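You operate a simulated robot arm through the tools that you are given. There is no shell and no other tool. Be economical: measure what you need, move in short steps, check, and stop when the job is done.

Carry out the task below with a simulated robot arm. There is one attempt and no reset: what you move stays moved.

JOB
Gauge the blue sheave and sort it by its reading.
Fine: red tray under 80 PT, else the green tray; leave the gauge lever up.
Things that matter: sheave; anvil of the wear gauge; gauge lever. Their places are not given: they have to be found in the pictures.

Only the result counts: the job must be done as asked and must still hold three seconds after the hand-in. Knocking over, shifting, dropping, spilling or breaking anything else fails it.

ROBOT AND FRAMES
A 6-joint arm with a two-finger parallel gripper, fixed in place. Base frame: the origin is at the foot of the arm, x ahead of it, y to its left, z up; the work surface is at about z = 88. Readings come in cm, rad, newtons and seconds.
With the tool pointing down near the work surface it reaches from about 26 to 66 cm from the base axis. Its first joint turns from -1.152 to 1.152 rad. Payload 2.9 kg.
The TCP is the grasp point between the finger pads, 3 cm short of the fingertips. In the tool frame z runs along the fingers and y along their closing line. The gripper opens to 11 cm. The fingers are 2 cm wide and 1 cm thick; the gripper's body (4.8 by 11.2 cm) begins 5.5 cm behind the TCP.
Orientation is that of the tool frame in the base frame, as [roll, pitch, yaw] about the fixed x, y, z axes, in that order (R = Rz(yaw) Ry(pitch) Rx(roll)). With the fingers straight down and closing along the base's y, the tool's x points along the base's -x, its y along +y and its z along -z.

CONTROLS
- The arm moves only by the tool step_arm. Its argument "increments" is a list of rows, each a list of 7 numbers: the turn, a rotation vector about the tool's x, y, z in rad, then the shift along the tool's x, y, z in cm, then the gripper command, from -1 (fully open) to 1 (shut), values between in proportion. In form: [[ax, ay, az, tx, ty, tz, gripper], ...]. A call has 1 to 20 rows; each row shifts and turns the commanded pose from where the row before left it, along the tool's axes as they then stand. Each row takes 0.2 s and may step no farther than 5 cm and 0.15 rad from the row before; otherwise, or with a gripper value out of range, the whole call is refused. A pose out of reach is approached as far as the arm can. The call stops where the force on the tool passes 70 N (or 10 N more than at its start, if that is more) or the arm is blocked; 0.2 s more then pass. Each finger travels about 10.8 cm/s and halts on what it meets, pressing with about 36 N; the grip force reading is that of the motor and also rises with nothing between the fingers. The clock runs only during rows and for 0.2 s after the last one: add rows that do not move to give the fingers time. It gives the time, the measured TCP pose, the force on the tool (base axes), the opening and the grip force at its end, in the units of the frame above (readings bear some noise).
- Cameras (640 x 400 px; columns grow to the right, rows downward): "scene" is fixed at [8.77, 43.48, 140.07]; the picture's right is [-0.70, -0.72, 0.00], its down [-0.28, 0.27, -0.92] and it looks along [0.66, -0.64, -0.39] (base axes); focal length 324 px, centre (320, 200). "wrist" rides on the gripper at [7.2, 1.7, -10.3] in the tool frame; the picture's right is [-0.23, 0.97, 0.00], its down [-0.76, -0.18, -0.62] and it looks along [-0.61, -0.14, 0.78] (tool axes); focal length 222 px, centre (320, 200).
- camera(camera): a new picture of that camera. The clock stands still meanwhile.
- pixel_to_xyz(camera, pixels): for up to 12 pixels [column, row] of the newest picture of that camera ("zoom" is the newest enlarged one), the place [x, y, z] in the base frame of the surface seen there, good to about 0.2 cm. The clock stands still meanwhile.
- close_up(camera, box): a new picture of the part [left, top, right, bottom] of that camera's present view, enlarged. The clock stands still meanwhile.
- sign_off(): hands the job in; it is judged then, once.

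Work in short steps. Measure before you move; look again where a grasp or a placing could have gone wrong, and mend it. You have 80 turns and 54 pictures in all, those below and enlarged ones among them. Open the gripper and draw the arm clear of the work before you hand the job in, unless the task says otherwise; then end with one line.

The tools are called by a JSON object that holds its "op" and its "data". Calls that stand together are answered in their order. step_arm: Moves the arm, as the interface text tells. Its arguments: {"type":"object","properties":{"increments":{"type":"array"}},"required":["increments"]} The other tools are called the same way: camera (camera) takes a picture; pixel_to_xyz (camera, pixels) gives the place of the surface under pixels of a picture; close_up (camera, box) takes an enlarged picture of a part of a camera's view; sign_off () hands the job in.

At the start:

```text
time: 0.0
ee_pos: [37.83, -8.91, 127.86]
tool_rot: [-3.141, 0.0, -3.141]
force: [-0.6, 0.3, 0.4]
gripper_width: 11.01
gripper_force: 0.0
```

scene: 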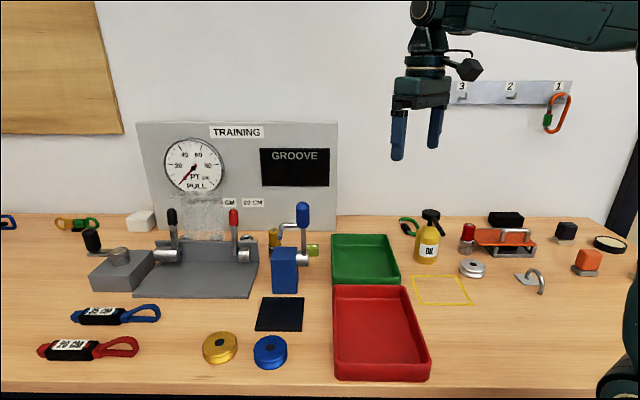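
wrist: 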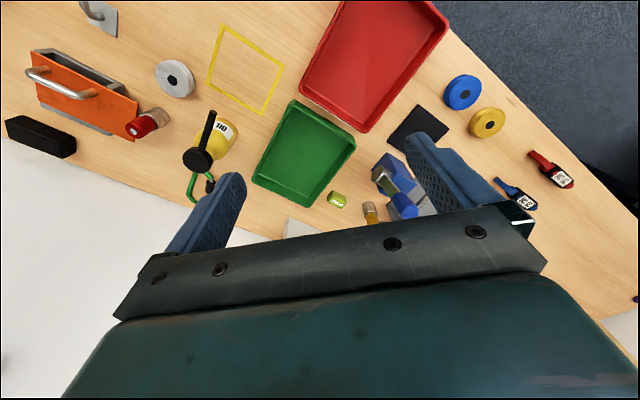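

The blue sheave is near scene pixel (270,352). The blue-levered device near (290,250) may be the wear gauge, so I'll enlarge both areas.

{"op": "close_up", "data": {"camera": "scene", "box": [220, 190, 350, 380]}}

{"op": "close_up", "data": {"camera": "scene", "box": [70, 110, 350, 310]}}

{"op": "pixel_to_xyz", "data": {"camera": "scene", "pixels": [[270, 345], [270, 363], [255, 352], [286, 352], [220, 343], [285, 255], [303, 215], [280, 313], [380, 335], [365, 260], [304, 245], [285, 285]]}}

```text
2.11 times, centred on (285, 285) of scene
```

zoom: 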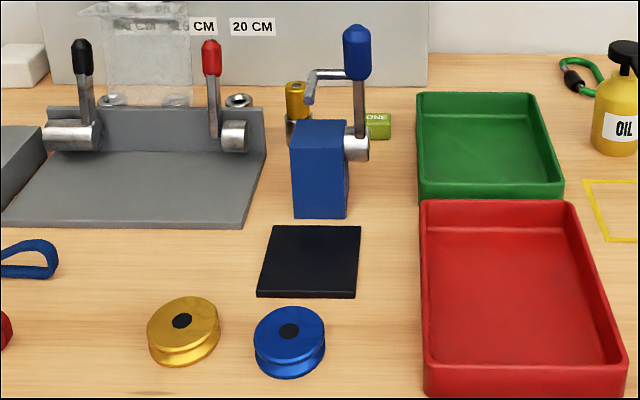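

```text
2.00 times, centred on (210, 210) of scene
```

zoom: 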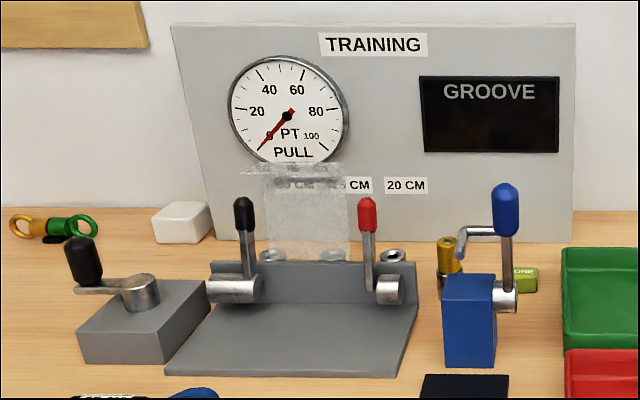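

```text
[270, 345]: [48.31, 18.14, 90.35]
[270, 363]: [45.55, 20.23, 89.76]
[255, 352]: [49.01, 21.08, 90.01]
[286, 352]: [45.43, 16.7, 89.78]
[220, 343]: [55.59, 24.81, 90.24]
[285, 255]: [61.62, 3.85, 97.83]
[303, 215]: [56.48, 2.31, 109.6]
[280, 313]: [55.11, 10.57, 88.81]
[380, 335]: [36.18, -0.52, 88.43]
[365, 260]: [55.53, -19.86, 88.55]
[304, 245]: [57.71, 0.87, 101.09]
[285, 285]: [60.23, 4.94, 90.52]
```

The blue gauge block is at about (60, 4), with its top near z 98. I'll move the wrist camera toward it for a better look at the mechanism.

{"op": "step_arm", "data": {"increments": [[0, 0, 0, 0, 4, 0, -1], [0, 0, 0, 0, 4, 2, -1], [0, 0, 0, 1, 4, 3, -1], [0, 0, 0, 2, 2, 3, -1], [0, 0, 0, 2, 0, 2, -1], [0, 0, 0, 0, 0, 0, -1]]}}

{"op": "camera", "data": {"camera": "wrist"}}

```text
refused: row 3 steps farther than a row can; nothing moved
```

```text
49 pictures are left
```

wrist: 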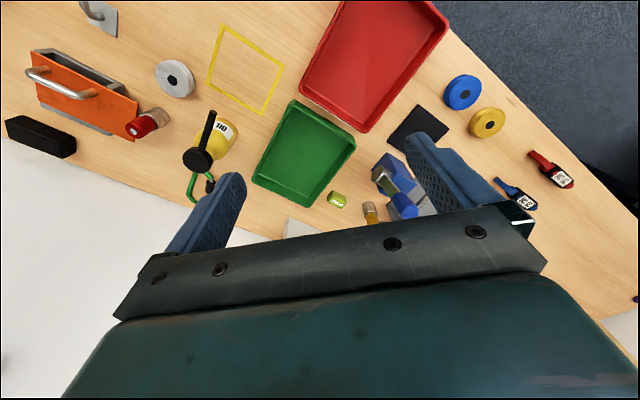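

The call was refused because a row stepped too far, so I'll repeat the move in smaller steps.

{"op": "step_arm", "data": {"increments": [[0, 0, 0, 0, 4, 0, -1], [0, 0, 0, 0, 4, 2, -1], [0, 0, 0, 1, 3, 3, -1], [0, 0, 0, 2, 2, 3, -1], [0, 0, 0, 2, 1, 2, -1], [0, 0, 0, 0, 0, 0, -1]]}}

{"op": "camera", "data": {"camera": "wrist"}}

```text
time: 1.4
ee_pos: [32.74, 5.01, 117.84]
tool_rot: [-3.141, 0.002, -3.141]
force: [0.2, -0.5, 0.7]
gripper_width: 11.02
gripper_force: 0.1
```

```text
48 pictures are left
```

wrist: 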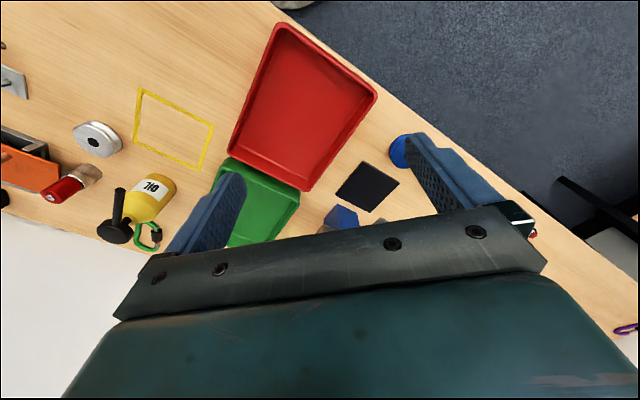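

The gripper hides the gauge from here. I'll rise and move forward so the camera looks down on it.

{"op": "step_arm", "data": {"increments": [[0, 0, 0, -2, 0, -4, -1], [0, 0, 0, -3, 0, -2, -1], [0, 0, 0, -4, 0, 0, -1], [0, 0, 0, -4, 0, 0, -1], [0, 0, 0, -4, 1, 0, -1], [0, 0, 0, -4, 1, 0, -1], [0, 0, 0, 0, 0, 0, -1]]}}

{"op": "camera", "data": {"camera": "wrist"}}

```text
time: 3.0
ee_pos: [54.1, 7.2, 124.16]
tool_rot: [3.141, 0.0, -3.141]
force: [-0.4, -1.1, 1.1]
gripper_width: 11.01
gripper_force: 0.0
```

```text
47 pictures are left
```

wrist: 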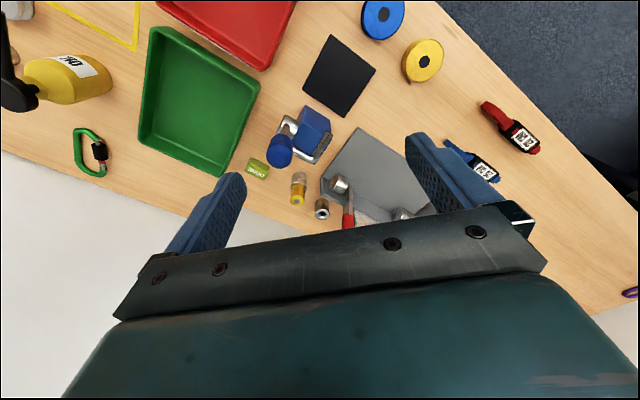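

{"op": "close_up", "data": {"camera": "wrist", "box": [230, 20, 390, 220]}}

{"op": "pixel_to_xyz", "data": {"camera": "wrist", "pixels": [[279, 150], [320, 120], [305, 120], [322, 108], [290, 120], [320, 148], [338, 72], [330, 36], [375, 69], [303, 91], [345, 116], [382, 14]]}}

```text
2.00 times, centred on (310, 120) of wrist
```

zoom: 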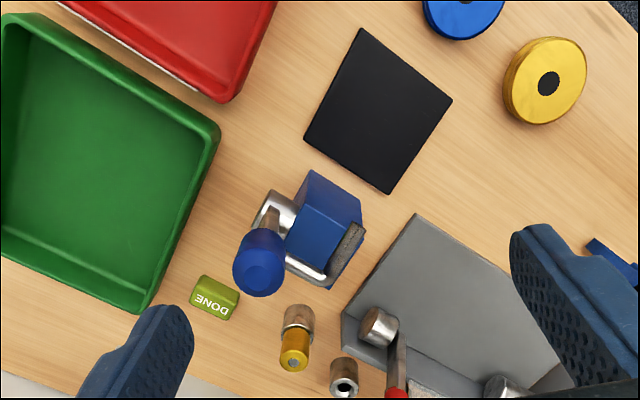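

```text
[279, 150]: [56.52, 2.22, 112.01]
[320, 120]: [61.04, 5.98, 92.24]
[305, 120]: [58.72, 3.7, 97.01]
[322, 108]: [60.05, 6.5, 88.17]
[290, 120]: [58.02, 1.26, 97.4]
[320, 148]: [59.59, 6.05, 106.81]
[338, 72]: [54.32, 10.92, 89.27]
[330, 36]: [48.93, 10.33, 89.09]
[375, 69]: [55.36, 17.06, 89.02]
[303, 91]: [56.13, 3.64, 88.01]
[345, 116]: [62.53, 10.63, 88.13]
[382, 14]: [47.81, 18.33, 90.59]
```

The stylus arm sits over the blue block at (59.6, 6, 107). It looks like it swings onto the black pad near (55.5, 10.5), which would make the pad the anvil. I'll enlarge the gauge and the sheave to measure them precisely.

{"op": "close_up", "data": {"camera": "wrist", "box": [260, 90, 340, 170]}}

{"op": "close_up", "data": {"camera": "scene", "box": [260, 190, 330, 300]}}

```text
5.00 times, centred on (300, 130) of wrist
```

zoom: 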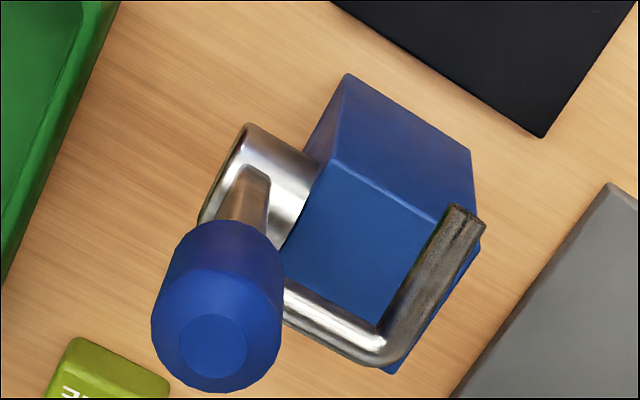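

```text
3.64 times, centred on (295, 245) of scene
```

zoom: 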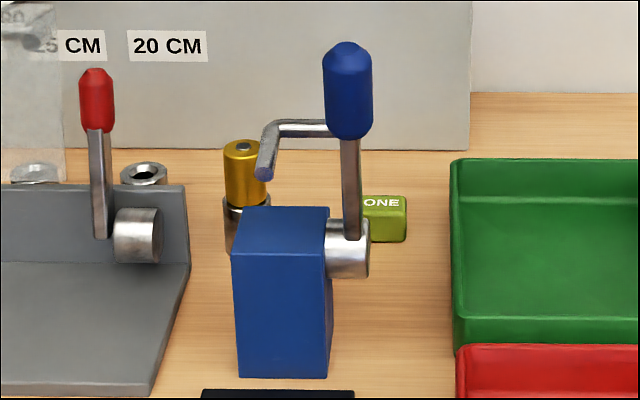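

The stylus lies horizontal, pointing toward the pad side, and will point down after the swing. I'll measure the gauge's points in this zoom.

{"op": "pixel_to_xyz", "data": {"camera": "zoom", "pixels": [[263, 174], [272, 130], [318, 130], [348, 245], [347, 55], [349, 110], [350, 190], [240, 250], [325, 255], [280, 230], [330, 250]]}}

{"op": "pixel_to_xyz", "data": {"camera": "scene", "pixels": [[265, 299], [304, 299], [302, 329], [257, 329], [259, 355], [285, 355], [270, 340], [270, 342], [271, 367]]}}

{"op": "close_up", "data": {"camera": "scene", "box": [240, 320, 300, 380]}}

```text
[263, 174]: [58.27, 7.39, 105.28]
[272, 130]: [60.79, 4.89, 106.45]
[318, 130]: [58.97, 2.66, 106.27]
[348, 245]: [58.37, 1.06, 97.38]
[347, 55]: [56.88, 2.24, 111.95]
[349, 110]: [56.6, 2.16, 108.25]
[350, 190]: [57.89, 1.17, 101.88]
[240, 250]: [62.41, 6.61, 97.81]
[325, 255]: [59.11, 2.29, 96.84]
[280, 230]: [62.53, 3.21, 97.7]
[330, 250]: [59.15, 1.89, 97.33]
```

```text
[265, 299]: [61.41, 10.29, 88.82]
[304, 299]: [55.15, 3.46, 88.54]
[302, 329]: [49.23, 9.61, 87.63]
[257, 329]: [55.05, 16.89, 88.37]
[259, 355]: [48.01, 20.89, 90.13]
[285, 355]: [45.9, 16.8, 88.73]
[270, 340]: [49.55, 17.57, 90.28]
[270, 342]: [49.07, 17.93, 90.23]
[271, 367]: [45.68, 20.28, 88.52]
```

```text
6.67 times, centred on (270, 350) of scene
```

zoom: 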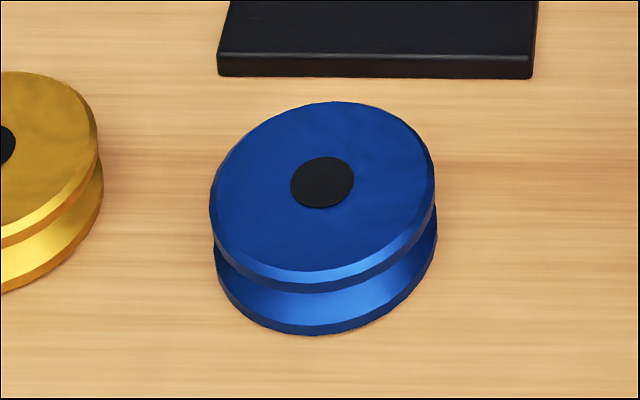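

The pad's centre is about (55.2, 10.1). Next I'll measure the sheave's centre.

{"op": "pixel_to_xyz", "data": {"camera": "zoom", "pixels": [[322, 182], [216, 200], [428, 165], [320, 106], [322, 265], [250, 130], [395, 245], [325, 325], [240, 240]]}}

```text
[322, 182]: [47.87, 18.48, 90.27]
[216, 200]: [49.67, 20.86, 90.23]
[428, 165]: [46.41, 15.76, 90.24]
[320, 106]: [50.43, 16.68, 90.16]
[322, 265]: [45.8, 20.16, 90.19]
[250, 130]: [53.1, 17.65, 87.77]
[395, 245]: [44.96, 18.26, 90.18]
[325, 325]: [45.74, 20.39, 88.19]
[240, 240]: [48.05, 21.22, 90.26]
```

The sheave's centre is (48.0, 18.4), its top is at z 90.25 and it is about 6 cm across. I'll move above it with the fingers partly open.

{"op": "step_arm", "data": {"increments": [[0, 0, 0, 2, 3.7, 0, -1], [0, 0, 0, 2, 3.7, 0, -0.6], [0, 0, 0, 2.1, 3.8, 0, -0.5], [0, 0, 0, 0, 0, 4.5, -0.5], [0, 0, 0, 0, 0, 4.5, -0.5], [0, 0, 0, 0, 0, 4.5, -0.5], [0, 0, 0, 0, 0, 4.5, -0.5], [0, 0, 0, 0, 0, 4, -0.5], [0, 0, 0, 0, 0, 0, -0.5], [0, 0, 0, 0, 0, 0, -0.5]]}}

{"op": "camera", "data": {"camera": "wrist"}}

```text
time: 5.2
ee_pos: [47.57, 18.33, 101.84]
tool_rot: [3.141, -0.001, 3.14]
force: [0.0, 1.0, -0.5]
gripper_width: 8.26
gripper_force: 0.1
```

```text
42 pictures are left
```

wrist: 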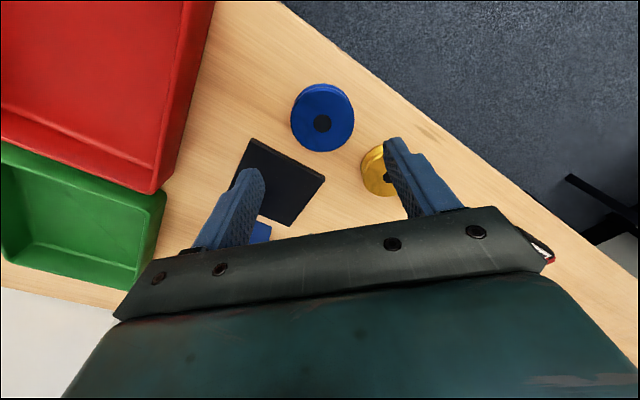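

The arm is 0.4 cm short in x. I'll correct that and descend to z 91.4 with the fingers astride the sheave.

{"op": "step_arm", "data": {"increments": [[0, 0, 0, -0.4, 0.1, 3, -0.5], [0, 0, 0, 0, 0, 3, -0.5], [0, 0, 0, 0, 0, 2.5, -0.5], [0, 0, 0, 0, 0, 0, -0.5], [0, 0, 0, 0, 0, 0, -0.5]]}}

{"op": "camera", "data": {"camera": "wrist"}}

```text
time: 6.4
ee_pos: [48.09, 18.44, 93.47]
tool_rot: [3.141, 0.0, 3.141]
force: [-0.3, 0.0, 0.4]
gripper_width: 8.24
gripper_force: 0.0
```

```text
41 pictures are left
```

wrist: 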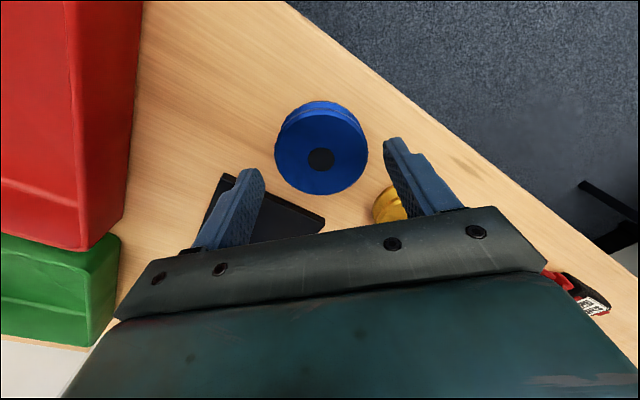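

The hub shows at (320,159), where I'd expect it for a centred grasp. I'll go down 2.1 cm and close.

{"op": "step_arm", "data": {"increments": [[0, 0, 0, 0, 0, 2.1, -0.5], [0, 0, 0, 0, 0, 0, -0.5], [0, 0, 0, 0, 0, 0, -0.2], [0, 0, 0, 0, 0, 0, 0.1], [0, 0, 0, 0, 0, 0, 0.5], [0, 0, 0, 0, 0, 0, 1], [0, 0, 0, 0, 0, 0, 1]]}}

```text
time: 8.0
ee_pos: [48.01, 18.28, 91.3]
tool_rot: [3.141, -0.001, -3.141]
force: [0.2, -0.5, -0.9]
gripper_width: 6.2
gripper_force: 35.6
```

The grip holds at width 6.2. I'll lift, then turn the tool 45° about its axis so the gripper's thin side faces the gauge.

{"op": "step_arm", "data": {"increments": [[0, 0, 0, 0, 0, -2, 1], [0, 0, 0, 0, 0, -3, 1], [0, 0, 0.13, 0, 0, 0, 1], [0, 0, 0.13, 0, 0, 0, 1], [0, 0, 0.13, 0, 0, 0, 1], [0, 0, 0.13, 0, 0, 0, 1], [0, 0, 0.13, 0, 0, 0, 1], [0, 0, 0.135, 0, 0, 0, 1], [0, 0, 0, 0, 0, 0, 1]]}}

{"op": "camera", "data": {"camera": "wrist"}}

```text
time: 10.0
ee_pos: [48.04, 18.42, 96.27]
tool_rot: [3.141, 0.0, 2.356]
force: [-0.5, 0.5, -1.7]
gripper_width: 6.2
gripper_force: 36.2
```

```text
40 pictures are left
```

wrist: 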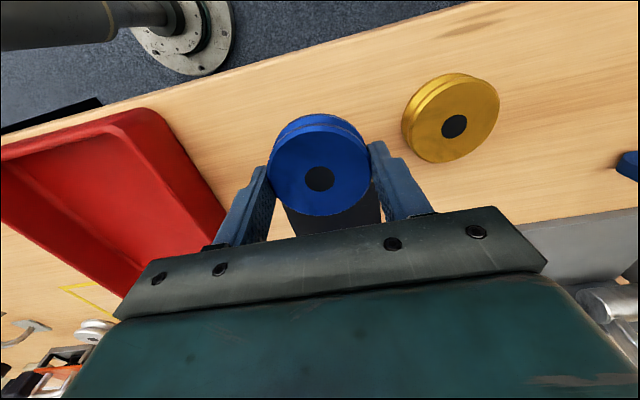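

The sheave is held level. The move to the pad centre is −10.9 along tool x and −0.8 along tool y. I'll make it horizontally at this height.

{"op": "step_arm", "data": {"increments": [[0, 0, 0, -3, -0.4, 0, 1], [0, 0, 0, -3, -0.4, 0, 1], [0, 0, 0, -2.5, 0, 0, 1], [0, 0, 0, -1.4, 0, 1, 1], [0, 0, 0, -1, 0, 1, 1], [0, 0, 0, 0, 0, 0, 1], [0, 0, 0, 0, 0, 0, 1]]}}

{"op": "camera", "data": {"camera": "scene"}}

{"op": "camera", "data": {"camera": "wrist"}}

```text
time: 11.6
ee_pos: [55.19, 10.09, 94.39]
tool_rot: [3.141, -0.001, 2.357]
force: [-0.2, -0.1, -1.6]
gripper_width: 6.19
gripper_force: 36.1
```

```text
39 pictures are left
```

scene: 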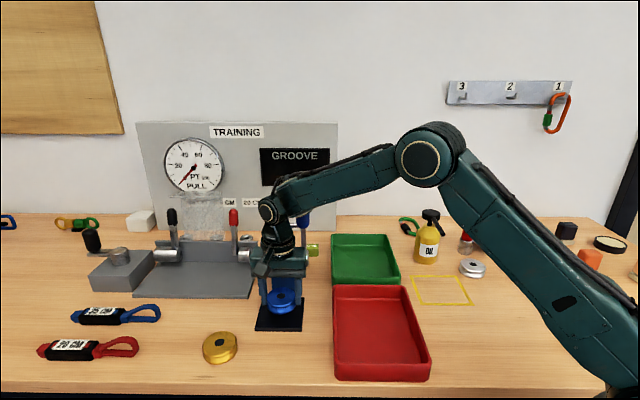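

```text
38 pictures are left
```

wrist: 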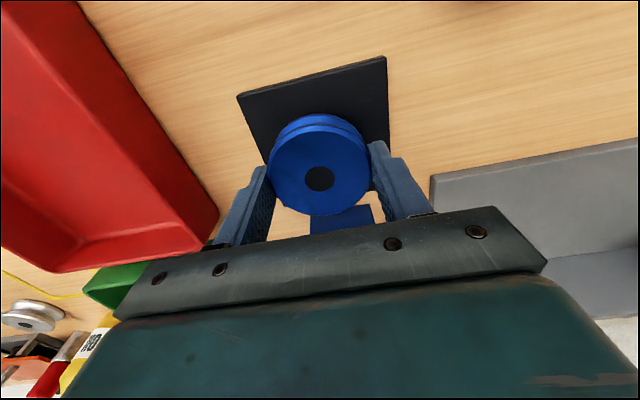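

The sheave is over the pad. I'll lower it gently by 2.0 cm and check the force.

{"op": "step_arm", "data": {"increments": [[0, 0, 0, 0, 0, 0.8, 1], [0, 0, 0, 0, 0, 0.6, 1], [0, 0, 0, 0, 0, 0.4, 1], [0, 0, 0, 0, 0, 0.2, 1], [0, 0, 0, 0, 0, 0, 1]]}}

{"op": "close_up", "data": {"camera": "scene", "box": [230, 240, 330, 340]}}

```text
time: 12.8
ee_pos: [55.21, 10.17, 92.36]
tool_rot: [3.141, 0.0, 2.357]
force: [-0.3, 0.1, 0.4]
gripper_width: 6.2
gripper_force: 36.2
```

```text
4.00 times, centred on (280, 290) of scene
```

zoom: 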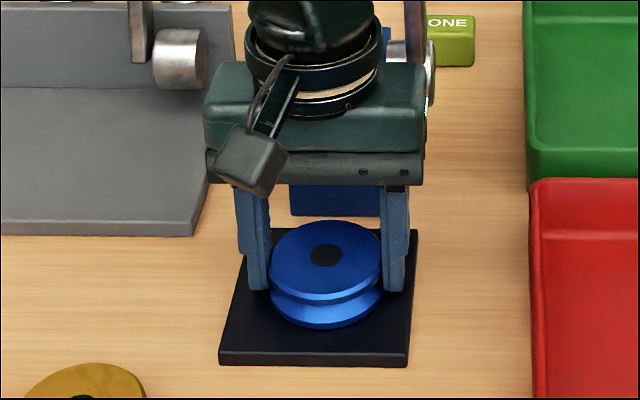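

The vertical force has risen from −1.6 to 0.4 N, so the sheave is near contact. I'll lower in 0.1 cm steps to confirm it.

{"op": "step_arm", "data": {"increments": [[0, 0, 0, 0, 0, 0.1, 1], [0, 0, 0, 0, 0, 0.05, 1], [0, 0, 0, 0, 0, 0, 1]]}}

```text
time: 13.6
ee_pos: [55.2, 10.25, 92.35]
tool_rot: [3.14, 0.002, 2.355]
force: [-5.3, -2.4, 15.7]
gripper_width: 6.2
gripper_force: 35.9
```

It is in contact at 15.7 N. I'll release, rise slightly, then back away from the gauge.

{"op": "step_arm", "data": {"increments": [[0, 0, 0, 0, 0, -0.1, 0.8], [0, 0, 0, 0, 0, 0, 0.3], [0, 0, 0, 0, 0, 0, -0.2], [0, 0, 0, 0, 0, 0, -0.5], [0, 0, 0, 0, 0, 0, -0.5], [0, 0, 0, 0, 0, -2, -0.5], [0, 0, 0, 0, 0, -3, -0.5], [0, 0, 0, 3, 0, -1, -0.5], [0, 0, 0, 4, 0, 0, -0.5], [0, 0, 0, 4, 0, -3, -0.5], [0, 0, 0, 3, 0, -4, -0.5], [0, 0, 0, 0, 0, -4, -0.5], [0, 0, 0, 0, 0, 0, 1], [0, 0, 0, 0, 0, 0, 1], [0, 0, 0, 0, 0, 0, 1]]}}

{"op": "camera", "data": {"camera": "scene"}}

{"op": "camera", "data": {"camera": "wrist"}}

```text
time: 15.2
ee_pos: [54.67, 10.16, 95.61]
tool_rot: [-3.117, -0.017, 2.357]
force: [-1.8, 1.0, -7.5]
gripper_width: 8.21
gripper_force: 0.1
stopped in row 8: the force on the tool passed its limit (the readings are from after the stop); the commanded pose is now the measured one
```

```text
36 pictures are left
```

scene: 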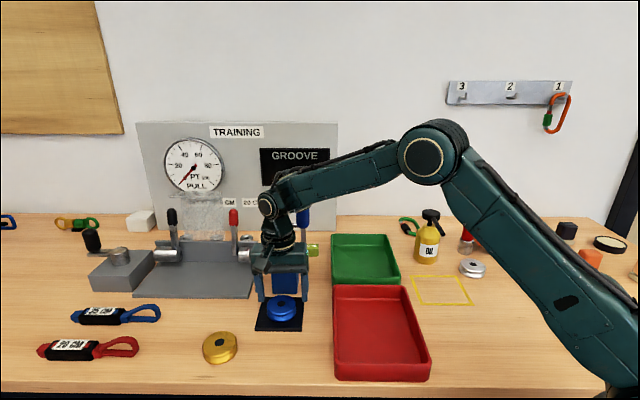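

```text
35 pictures are left
```

wrist: 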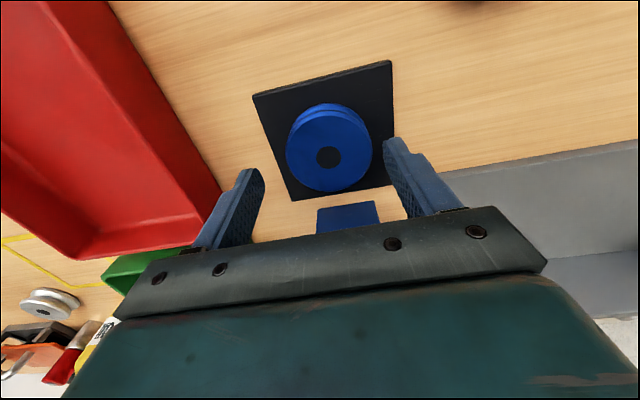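

Something overhead stopped the lift at z 95.6, most likely the stylus against the wrist. I'll drop 1 cm, then back straight out along tool +x with the fingers straddling the sheave.

{"op": "step_arm", "data": {"increments": [[0, 0, 0, 0, 0, 0.8, -0.5], [0, 0, 0, 0.5, 0, 0.4, -0.5], [0, 0, 0, 1, 0, 0, -0.5], [0, 0, 0, 2, 0, 0, -0.5], [0, 0, 0, 3, 0, 0, -0.5], [0, 0, 0, 0, 0, 0, -0.5]]}}

{"op": "close_up", "data": {"camera": "scene", "box": [220, 180, 340, 350]}}

```text
time: 16.6
ee_pos: [50.09, 14.74, 94.62]
tool_rot: [-3.123, -0.014, 2.358]
force: [0.1, -0.1, -0.5]
gripper_width: 8.26
gripper_force: 0.0
```

```text
2.35 times, centred on (280, 265) of scene
```

zoom: 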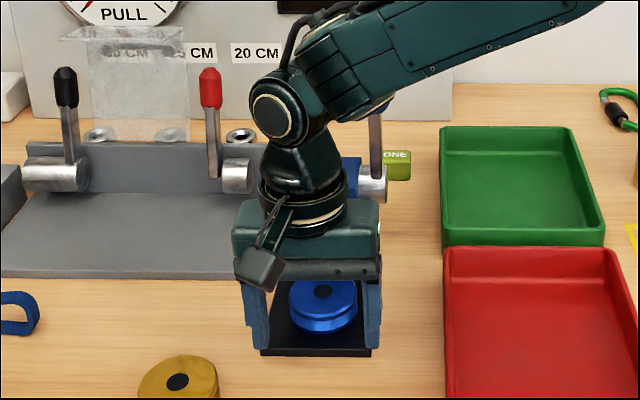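

Clear. I'll straighten the small tilt, then back off and rise to see the gauge.

{"op": "step_arm", "data": {"increments": [[-0.018, -0.014, 0, 3, 0, 0, -0.5], [0, 0, 0, 3, 0, -1, -0.5], [0, 0, 0, 2, 0, -4, -0.5], [0, 0, 0, 0, 0, -4, 0], [0, 0, 0, 0, 0, -4, 1], [0, 0, 0, 0, 0, -4, 1], [0, 0, 0, 0, 0, -4, 1], [0, 0, 0, 0, 0, 0, 1]]}}

{"op": "camera", "data": {"camera": "scene"}}

{"op": "close_up", "data": {"camera": "scene", "box": [220, 180, 340, 350]}}

```text
time: 18.4
ee_pos: [44.51, 20.16, 115.61]
tool_rot: [-3.141, -0.002, 2.359]
force: [0.1, -0.5, 0.2]
gripper_width: 0.0
gripper_force: 35.6
```

```text
33 pictures are left
```

scene: 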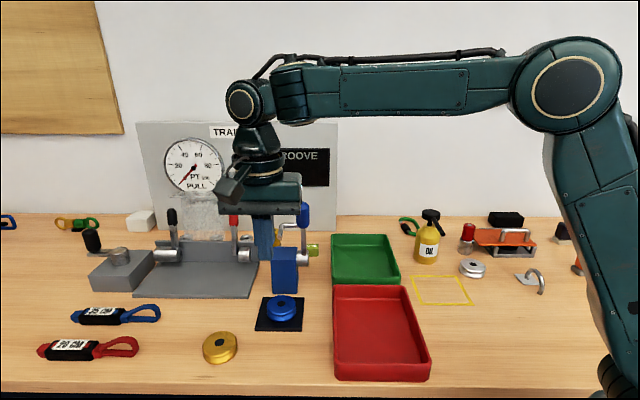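

```text
2.35 times, centred on (280, 265) of scene
```

zoom: 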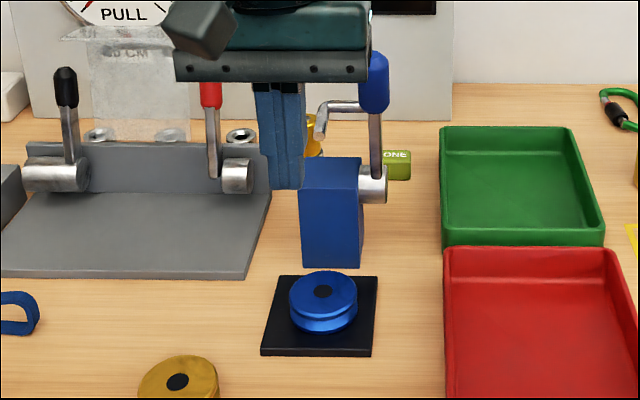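

The sheave is on the pad and the lever is still up. I'll measure the sheave and lever positions.

{"op": "pixel_to_xyz", "data": {"camera": "zoom", "pixels": [[323, 291], [278, 278], [378, 278], [372, 354], [262, 354], [319, 135], [328, 105], [374, 65], [376, 100], [376, 140], [374, 185]]}}

```text
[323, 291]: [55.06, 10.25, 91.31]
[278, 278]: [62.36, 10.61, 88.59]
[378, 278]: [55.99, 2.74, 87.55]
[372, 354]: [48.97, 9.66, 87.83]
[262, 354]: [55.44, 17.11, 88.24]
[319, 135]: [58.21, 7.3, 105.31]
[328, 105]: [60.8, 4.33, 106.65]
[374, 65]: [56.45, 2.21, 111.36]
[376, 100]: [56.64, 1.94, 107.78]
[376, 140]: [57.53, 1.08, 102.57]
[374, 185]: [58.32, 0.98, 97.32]
```

The sheave sits at (55.06, 10.25) on the pad. I'll rise and move above the lever knob, near (57.3, 1.5, 111), with fingers open for a top grasp.

{"op": "step_arm", "data": {"increments": [[0, 0, 0, 0, 0, -3, 0], [0, 0, 0, 0, 0, -4, -0.2], [0, 0, 0, -4, -1, 0, -0.2], [0, 0, 0, -4, -1, 0, -0.2], [0, 0, 0, -4, -1, 0, -0.2], [0, 0, 0, -4, -1.1, 0, -0.2], [0, 0, 0, -4, 0, 0, -0.2], [0, 0, 0, -2.2, 0, 0, -0.2], [0, 0, 0, 0, 0, 0, -0.2], [0, 0, 0, 0, 0, 0, -0.2]]}}

{"op": "camera", "data": {"camera": "wrist"}}

{"op": "close_up", "data": {"camera": "scene", "box": [240, 120, 350, 300]}}

```text
time: 20.6
ee_pos: [57.06, 2.05, 122.65]
tool_rot: [-3.139, -0.002, 2.358]
force: [0.0, -0.4, -0.2]
gripper_width: 6.61
gripper_force: 0.0
```

```text
31 pictures are left
```

wrist: 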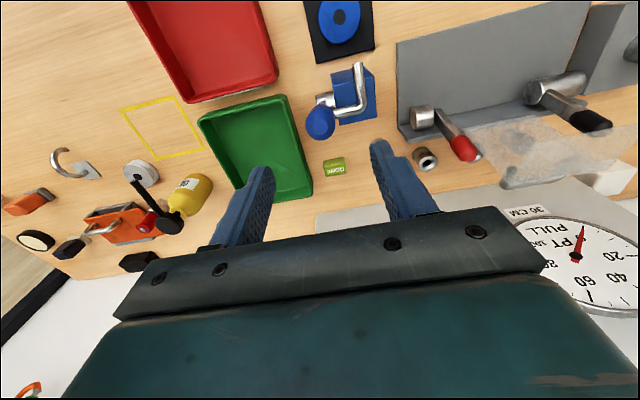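

```text
2.22 times, centred on (295, 210) of scene
```

zoom: 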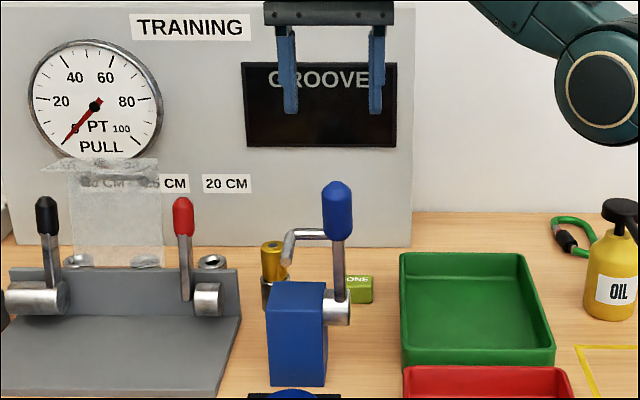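

In the wrist picture the tool axis at z 112 should fall at about (320,124), and the knob is at (320,122). I'll measure it to be sure.

{"op": "pixel_to_xyz", "data": {"camera": "wrist", "pixels": [[321, 131], [320, 122], [306, 125], [334, 122], [324, 97], [323, 103], [357, 68], [350, 112]]}}

{"op": "close_up", "data": {"camera": "wrist", "box": [290, 50, 390, 160]}}

```text
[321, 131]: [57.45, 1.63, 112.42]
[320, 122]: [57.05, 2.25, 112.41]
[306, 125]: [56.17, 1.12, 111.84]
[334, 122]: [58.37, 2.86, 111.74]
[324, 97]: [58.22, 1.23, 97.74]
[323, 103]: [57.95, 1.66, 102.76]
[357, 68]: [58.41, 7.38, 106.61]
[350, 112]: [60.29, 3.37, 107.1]
```

```text
3.64 times, centred on (340, 105) of wrist
```

zoom: 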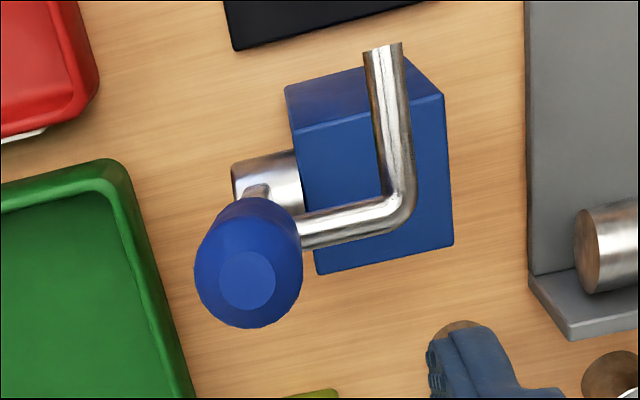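

The knob top's centre is (57.4, 1.7, 112.5), and the stylus rod's top is at about z 107. I'll shift −0.5 in tool x, descend to z 111.3 so the tips stop at 108.3 above the rod, and close.

{"op": "step_arm", "data": {"increments": [[0, 0, 0, -0.5, 0, 2, -0.2], [0, 0, 0, 0, 0, 4, -0.2], [0, 0, 0, 0, 0, 3, -0.2], [0, 0, 0, 0, 0, 2.3, -0.2], [0, 0, 0, 0, 0, 0, -0.2], [0, 0, 0, 0, 0, 0, 0.2], [0, 0, 0, 0, 0, 0, 0.6], [0, 0, 0, 0, 0, 0, 1], [0, 0, 0, 0, 0, 0, 1]]}}

{"op": "close_up", "data": {"camera": "scene", "box": [240, 120, 350, 300]}}

```text
time: 22.6
ee_pos: [57.54, 1.42, 111.29]
tool_rot: [-3.14, -0.001, 2.359]
force: [4.3, 5.5, -3.3]
gripper_width: 2.93
gripper_force: 45.0
```

```text
2.22 times, centred on (295, 210) of scene
```

zoom: 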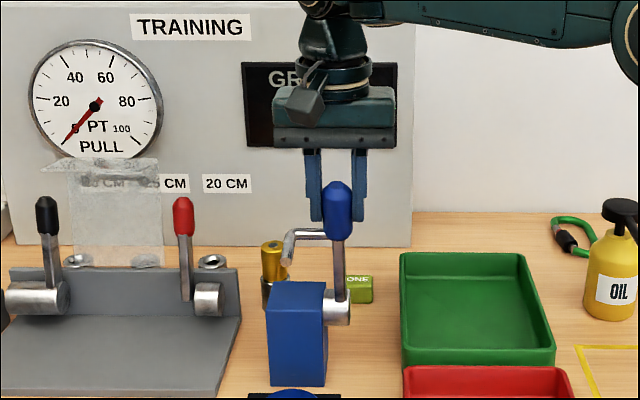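

The knob is gripped at width 2.9. I'll swing it toward the pad on an arc of radius 14.3 about the pivot, to 45° first.

{"op": "step_arm", "data": {"increments": [[0, 0, 0, 1.1, 0, 0.17, 1], [0, 0, 0, 1.15, 0, 0.25, 1], [0, 0, 0, 1.19, 0, 0.37, 1], [0, 0, 0, 1.15, 0, 0.48, 1], [0, 0, 0, 1.1, 0, 0.58, 1], [0, 0, 0, 1.06, 0, 0.67, 1], [0, 0, 0, 0.98, 0, 0.76, 1], [0, 0, 0, 0.93, 0, 0.84, 1], [0, 0, 0, 0, 0, 0, 1]]}}

{"op": "close_up", "data": {"camera": "scene", "box": [220, 120, 350, 330]}}

```text
time: 24.6
ee_pos: [51.38, 7.66, 107.18]
tool_rot: [-3.141, -0.003, 2.359]
force: [-1.6, -8.9, 6.5]
gripper_width: 2.95
gripper_force: 45.4
```

```text
1.90 times, centred on (285, 225) of scene
```

zoom: 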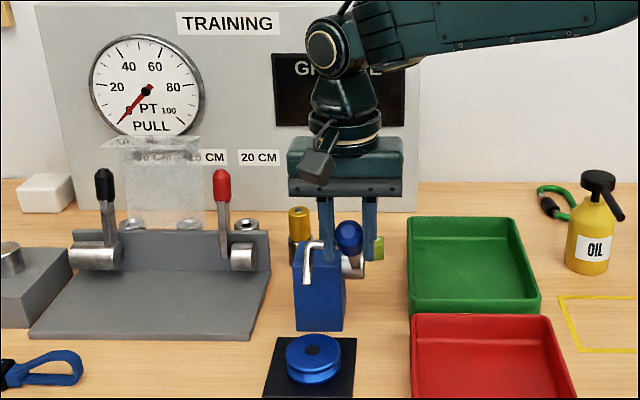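

It is following the arc with small forces. I'll continue to about 85°; the call will stop by itself on resistance.

{"op": "step_arm", "data": {"increments": [[0, 0, 0, 0.84, 0, 0.92, 1], [0, 0, 0, 0.76, 0, 0.99, 1], [0, 0, 0, 0.67, 0, 1.05, 1], [0, 0, 0, 0.58, 0, 1.11, 1], [0, 0, 0, 0.48, 0, 1.15, 1], [0, 0, 0, 0.37, 0, 1.19, 1], [0, 0, 0, 0, 0, 0, 1]]}}

{"op": "camera", "data": {"camera": "scene"}}

```text
time: 26.2
ee_pos: [48.82, 10.04, 101.02]
tool_rot: [-3.138, -0.003, 2.357]
force: [-17.1, -11.3, 7.8]
gripper_width: 2.94
gripper_force: 44.8
```

```text
26 pictures are left
```

scene: 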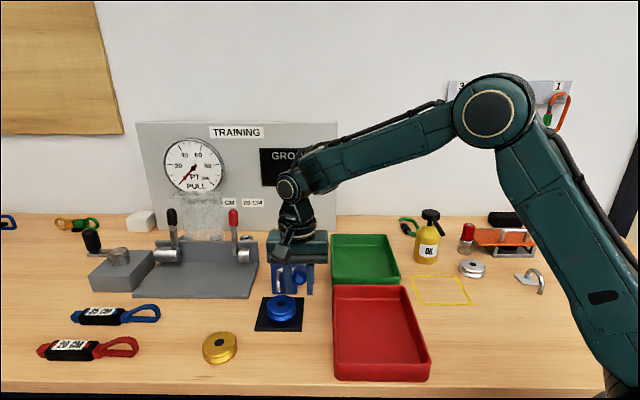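

A sideways force of about 20 N toward tool −y has built up, so the lever plane is slightly askew. I'll shift 0.3 cm that way and look closer.

{"op": "step_arm", "data": {"increments": [[0, 0, 0, 0, -0.3, 0, 1], [0, 0, 0, 0, 0, 0, 1]]}}

{"op": "close_up", "data": {"camera": "scene", "box": [240, 220, 340, 340]}}

```text
time: 26.9
ee_pos: [48.83, 10.18, 100.96]
tool_rot: [3.14, 0.0, 2.362]
force: [9.4, 10.9, -4.2]
gripper_width: 2.94
gripper_force: 44.1
```

```text
3.33 times, centred on (290, 280) of scene
```

zoom: 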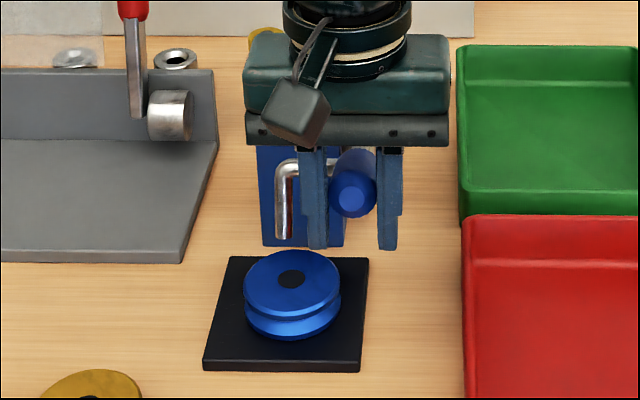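

The force has reversed, so the true offset is in between. I'll correct by 0.1 cm and keep lowering.

{"op": "step_arm", "data": {"increments": [[0, 0, 0, 0.15, 0.13, 0.6, 1], [0, 0, 0, 0.12, 0, 0.6, 1], [0, 0, 0, 0.1, 0, 0.6, 1], [0, 0, 0, 0.07, 0, 0.6, 1], [0, 0, 0, 0, 0, 0, 1]]}}

{"op": "camera", "data": {"camera": "scene"}}

```text
time: 28.1
ee_pos: [48.48, 10.54, 98.53]
tool_rot: [3.14, 0.0, 2.359]
force: [12.1, 17.1, 9.2]
gripper_width: 2.95
gripper_force: 44.7
```

```text
24 pictures are left
```

scene: 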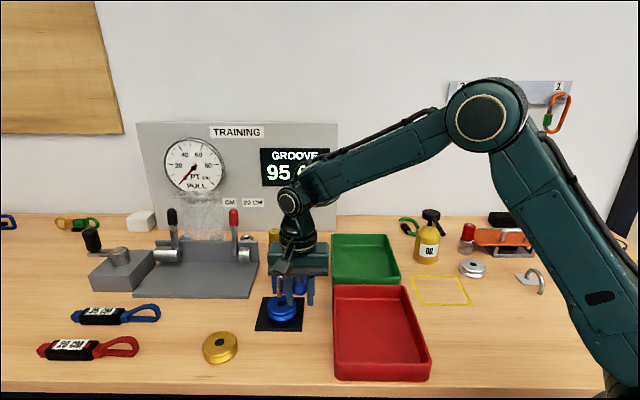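

The display is lit and shows "95 ...", with the unit hidden by the arm. I'll zoom in.

{"op": "close_up", "data": {"camera": "scene", "box": [255, 140, 345, 200]}}

{"op": "close_up", "data": {"camera": "scene", "box": [240, 220, 340, 340]}}

```text
6.67 times, centred on (300, 170) of scene
```

zoom: 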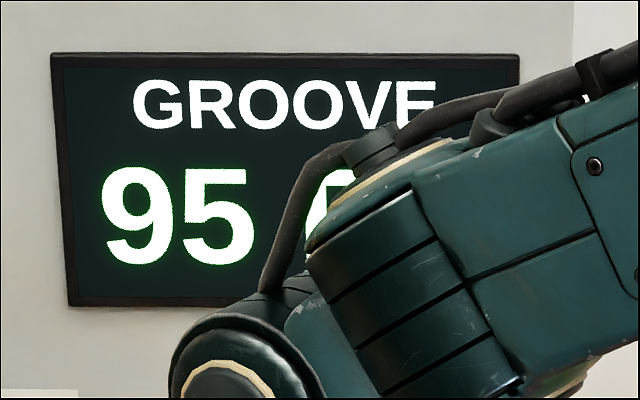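

```text
3.33 times, centred on (290, 280) of scene
```

zoom: 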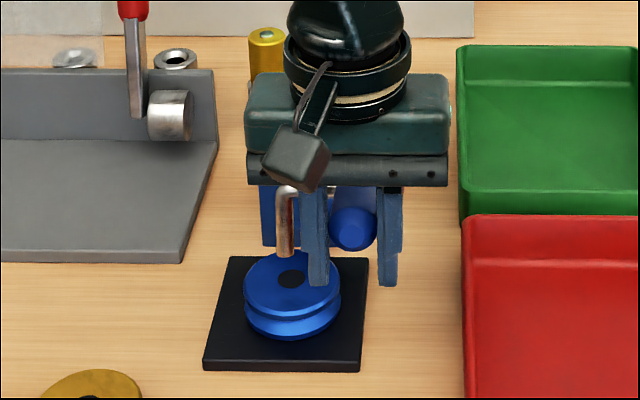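

The character after 95 is round, so the unit might not be PT and I need the whole display. I'll press the lever slightly further to find its stop.

{"op": "step_arm", "data": {"increments": [[0, 0, 0, 0.03, -0.1, 0.4, 1], [0, 0, 0, 0.02, 0, 0.4, 1], [0, 0, 0, 0, 0, 0, 1]]}}

{"op": "close_up", "data": {"camera": "scene", "box": [230, 140, 350, 340]}}

```text
time: 28.9
ee_pos: [48.45, 10.42, 97.77]
tool_rot: [-3.141, -0.002, 2.362]
force: [8.4, 28.5, 9.2]
gripper_width: 2.95
gripper_force: 45.4
```

```text
2.00 times, centred on (290, 240) of scene
```

zoom: 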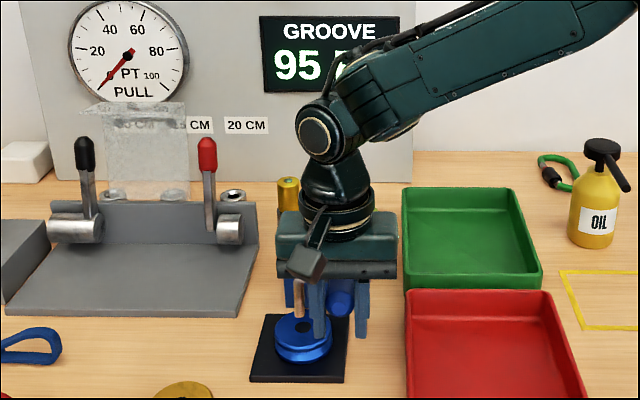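

I'll release the lever, rise clear and look at the whole display.

{"op": "step_arm", "data": {"increments": [[0, 0, 0, 0, 0.1, -0.1, 0.6], [0, 0, 0, 0, 0, 0, 0.3], [0, 0, 0, 0, 0, 0, 0.15], [0, 0, 0, 0, 0, 0, 0.15]]}}

{"op": "step_arm", "data": {"increments": [[0, 0, 0, 0, 0, -3, 0.15], [0, 0, 0, 1, 0, -4, 0.15], [0, 0, 0, 3, 0, -3, 0.15], [0, 0, 0, 3, -3, 0, 0.15], [0, 0, 0, 2, -4, 0, 0.15], [0, 0, 0, 2, -4, 0, 0.15], [0, 0, 0, 0, 0, 0, 0.15]]}}

{"op": "camera", "data": {"camera": "scene"}}

{"op": "close_up", "data": {"camera": "scene", "box": [130, 110, 350, 340]}}

```text
time: 29.9
ee_pos: [48.53, 10.26, 97.81]
tool_rot: [-3.137, -0.002, 2.355]
force: [0.1, 0.0, 0.2]
gripper_width: 4.67
gripper_force: 0.0
```

```text
time: 31.4
ee_pos: [32.86, 10.3, 107.65]
tool_rot: [-3.14, -0.001, 2.358]
force: [0.8, -0.8, -0.3]
gripper_width: 4.67
gripper_force: 0.0
```

```text
20 pictures are left
```

scene: 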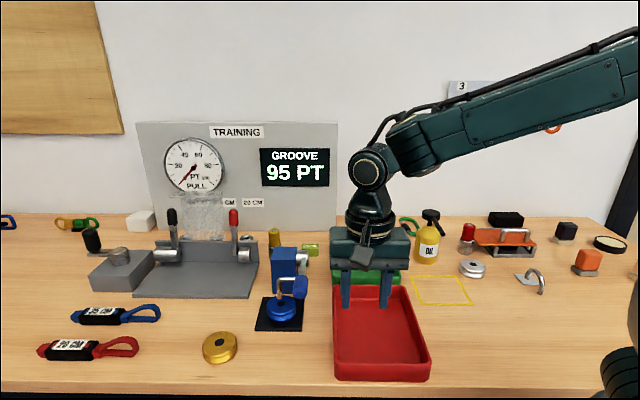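

```text
1.74 times, centred on (240, 225) of scene
```

zoom: 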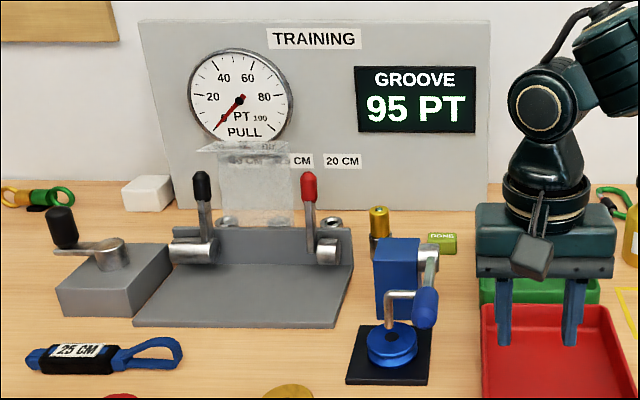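

It reads 95 PT, at or above 80, so the sheave goes in the green tray. The lever stays down by itself, so I'll retrace my path, grip the knob and raise it.

{"op": "step_arm", "data": {"increments": [[0, 0, 0, -2, 4, 0, 0.15], [0, 0, 0, -2, 4, 0, 0.15], [0, 0, 0, -3, 3, 0, 0.15], [0, 0, 0, -3, 0, 2, 0.15], [0, 0, 0, -1, 0, 2, 0.15], [0, 0, 0, 0, 0, 2, 0.15], [0, 0, 0, 0, 0, 0, 0.15]]}}

{"op": "camera", "data": {"camera": "wrist"}}

```text
time: 33.0
ee_pos: [48.33, 10.38, 101.71]
tool_rot: [-3.14, -0.002, 2.359]
force: [-0.5, 0.3, 0.5]
gripper_width: 4.67
gripper_force: 0.1
```

```text
18 pictures are left
```

wrist: 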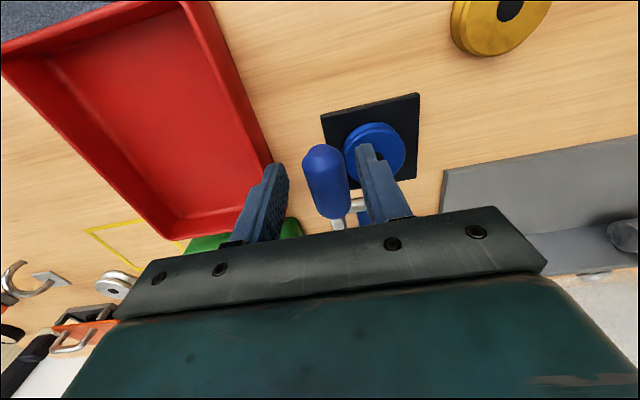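

The knob lies between the fingers. I'll descend 3.9 cm, grip it and swing back up to about 45°.

{"op": "step_arm", "data": {"increments": [[0, 0, 0, 0, -0.1, 2, 0.15], [0, 0, 0, 0, 0, 1.9, 0.15], [0, 0, 0, 0, 0, 0, 0.15], [0, 0, 0, 0, 0, 0, 0.5], [0, 0, 0, 0, 0, 0, 1], [0, 0, 0, 0, 0, 0, 1], [0, 0, 0, -0.05, 0, -0.8, 1], [0, 0, 0, -0.17, 0, -1.2, 1], [0, 0, 0, -0.27, 0, -1.22, 1], [0, 0, 0, -0.37, 0, -1.19, 1], [0, 0, 0, -0.48, 0, -1.15, 1], [0, 0, 0, -0.58, 0, -1.11, 1], [0, 0, 0, -0.67, 0, -1.05, 1], [0, 0, 0, -0.76, 0, -0.99, 1], [0, 0, 0, -0.84, 0, -0.92, 1], [0, 0, 0, 0, 0, 0, 1]]}}

{"op": "close_up", "data": {"camera": "scene", "box": [220, 120, 350, 330]}}

```text
time: 36.5
ee_pos: [51.47, 7.5, 107.58]
tool_rot: [-3.141, 0.0, 2.36]
force: [14.0, 24.8, -5.3]
gripper_width: 2.96
gripper_force: 45.3
```

```text
1.90 times, centred on (285, 225) of scene
```

zoom: 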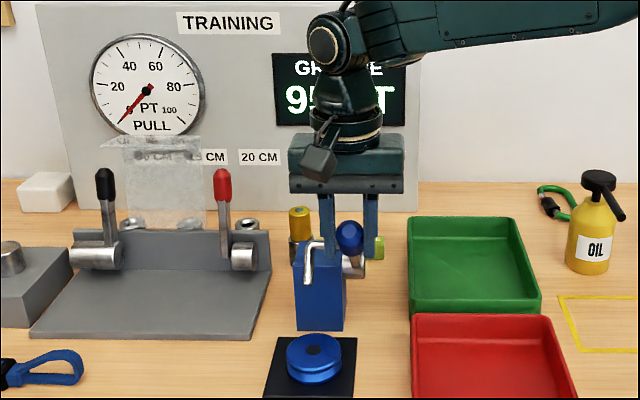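

The lever follows, with about 27 N sideways toward tool +y. I'll correct by 0.15 cm and finish the arc to upright.

{"op": "step_arm", "data": {"increments": [[0, 0, 0, -0.93, 0.15, -0.78, 1], [0, 0, 0, -0.98, 0, -0.7, 1], [0, 0, 0, -1.06, 0, -0.6, 1], [0, 0, 0, -1.1, 0, -0.53, 1], [0, 0, 0, -1.15, 0, -0.43, 1], [0, 0, 0, -1.19, 0, -0.33, 1], [0, 0, 0, -1.15, 0, -0.23, 1], [0, 0, 0, -1.1, 0, -0.13, 1], [0, 0, 0, 0, 0, 0, 1]]}}

{"op": "close_up", "data": {"camera": "scene", "box": [220, 120, 350, 330]}}

```text
time: 38.5
ee_pos: [57.58, 1.27, 111.34]
tool_rot: [3.14, 0.002, 2.359]
force: [0.7, 17.8, 9.7]
gripper_width: 2.95
gripper_force: 45.5
```

```text
1.90 times, centred on (285, 225) of scene
```

zoom: 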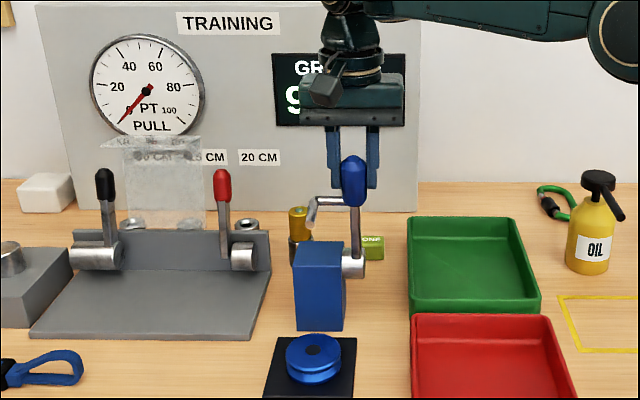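

The lever is upright, back at its starting pose and pressing lightly on its stop. I'll release, rise vertically and check.

{"op": "step_arm", "data": {"increments": [[0, 0, 0, 0, 0.05, 0, 0.6], [0, 0, 0, 0, 0, 0, 0.3], [0, 0, 0, 0, 0, 0, 0], [0, 0, 0, 0, 0, 0, -0.1], [0, 0, 0, 0, 0, -3, -0.1], [0, 0, 0, 0, 0, -4, -0.1], [0, 0, 0, 0, 0, -4, -0.1], [0, 0, 0, 4, 0, 0, -0.5], [0, 0, 0, 4, 0, 0, -0.5], [0, 0, 0, 4, 0, 0, -0.5], [0, 0, 0, 4, 1, 0, -0.5], [0, 0, 0, 4, 1, 0, -0.5], [0, 0, 0, 2.5, 1, 0, -0.5], [0, 0, 0, 0, 0, 0, -0.5]]}}

{"op": "camera", "data": {"camera": "scene"}}

{"op": "close_up", "data": {"camera": "scene", "box": [230, 180, 350, 350]}}

```text
time: 41.5
ee_pos: [43.81, 19.57, 122.31]
tool_rot: [-3.139, 0.0, 2.358]
force: [0.2, -0.1, 0.9]
gripper_width: 8.26
gripper_force: 0.1
```

```text
15 pictures are left
```

scene: 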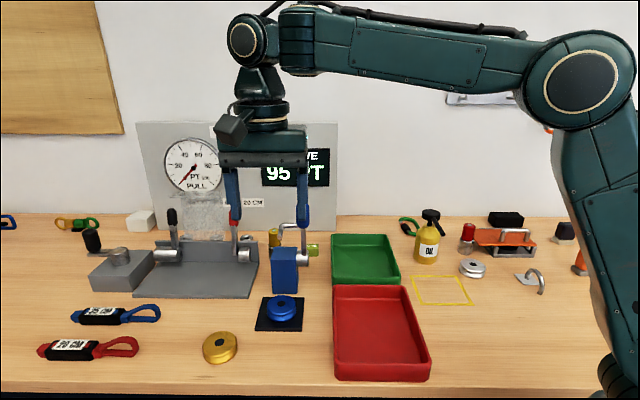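

```text
2.35 times, centred on (290, 265) of scene
```

zoom: 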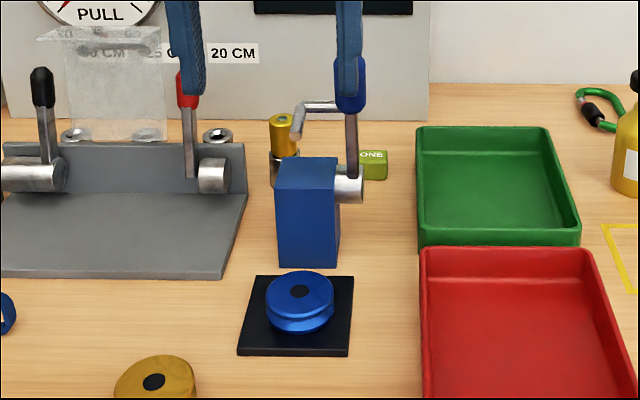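

The lever is up and the sheave is still on the pad. I'll measure the sheave again, plus the green tray's floor and rims.

{"op": "pixel_to_xyz", "data": {"camera": "zoom", "pixels": [[300, 291], [268, 293], [332, 290], [480, 195], [430, 135], [543, 130], [572, 235], [422, 235], [428, 250], [500, 240]]}}

```text
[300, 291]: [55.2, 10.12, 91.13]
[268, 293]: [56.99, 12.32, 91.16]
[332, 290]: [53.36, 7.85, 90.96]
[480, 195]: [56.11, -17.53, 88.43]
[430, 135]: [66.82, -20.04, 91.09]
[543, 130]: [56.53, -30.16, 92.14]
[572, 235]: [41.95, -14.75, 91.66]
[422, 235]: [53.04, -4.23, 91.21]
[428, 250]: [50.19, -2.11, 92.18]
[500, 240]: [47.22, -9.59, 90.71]
```

The sheave is at (55.2, 10.1). The green tray's centre is about (54.4, −17.3), floor z 88.4. I'll descend in front of the sheave at (49.5, 15.8), then slide in.

{"op": "step_arm", "data": {"increments": [[0, 0, 0, -3.3, 0.7, 0, -0.5], [0, 0, 0, -3.4, 0.65, 0, -0.5], [0, 0, 0, 0, 0, 4.8, -0.5], [0, 0, 0, 0, 0, 4.8, -0.5], [0, 0, 0, 0, 0, 4.8, -0.5], [0, 0, 0, 0, 0, 4.8, -0.5], [0, 0, 0, 0, 0, 4.8, -0.5], [0, 0, 0, 0, 0, 3.4, -0.5], [0, 0, 0, 0, 0, 0, -0.5], [0, 0, 0, 0, 0, 0, -0.5]]}}

{"op": "camera", "data": {"camera": "wrist"}}

```text
time: 43.6
ee_pos: [49.34, 15.66, 94.73]
tool_rot: [-3.139, -0.003, 2.357]
force: [-0.2, -0.1, -0.8]
gripper_width: 8.28
gripper_force: 0.0
```

```text
13 pictures are left
```

wrist: 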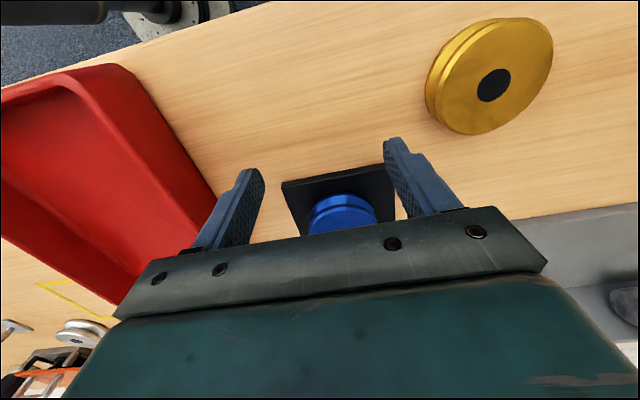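

The pose is as planned. I'll slide −8.1 along tool x, lower to z 92.4 and close.

{"op": "step_arm", "data": {"increments": [[0, 0, 0, -1, 0.2, 1.2, -0.5], [0, 0, 0, -2.5, 0, 1.1, -0.5], [0, 0, 0, -2.5, 0, 0, -0.5], [0, 0, 0, -2.05, 0, 0, -0.5], [0, 0, 0, 0, 0, 0, -0.5], [0, 0, 0, 0, 0, 0, -0.2], [0, 0, 0, 0, 0, 0, 0.1], [0, 0, 0, 0, 0, 0, 0.5], [0, 0, 0, 0, 0, 0, 1], [0, 0, 0, 0, 0, 0, 1]]}}

```text
time: 45.9
ee_pos: [55.28, 9.97, 92.45]
tool_rot: [-3.141, 0.0, 2.358]
force: [0.5, -0.5, 1.5]
gripper_width: 6.19
gripper_force: 35.9
```

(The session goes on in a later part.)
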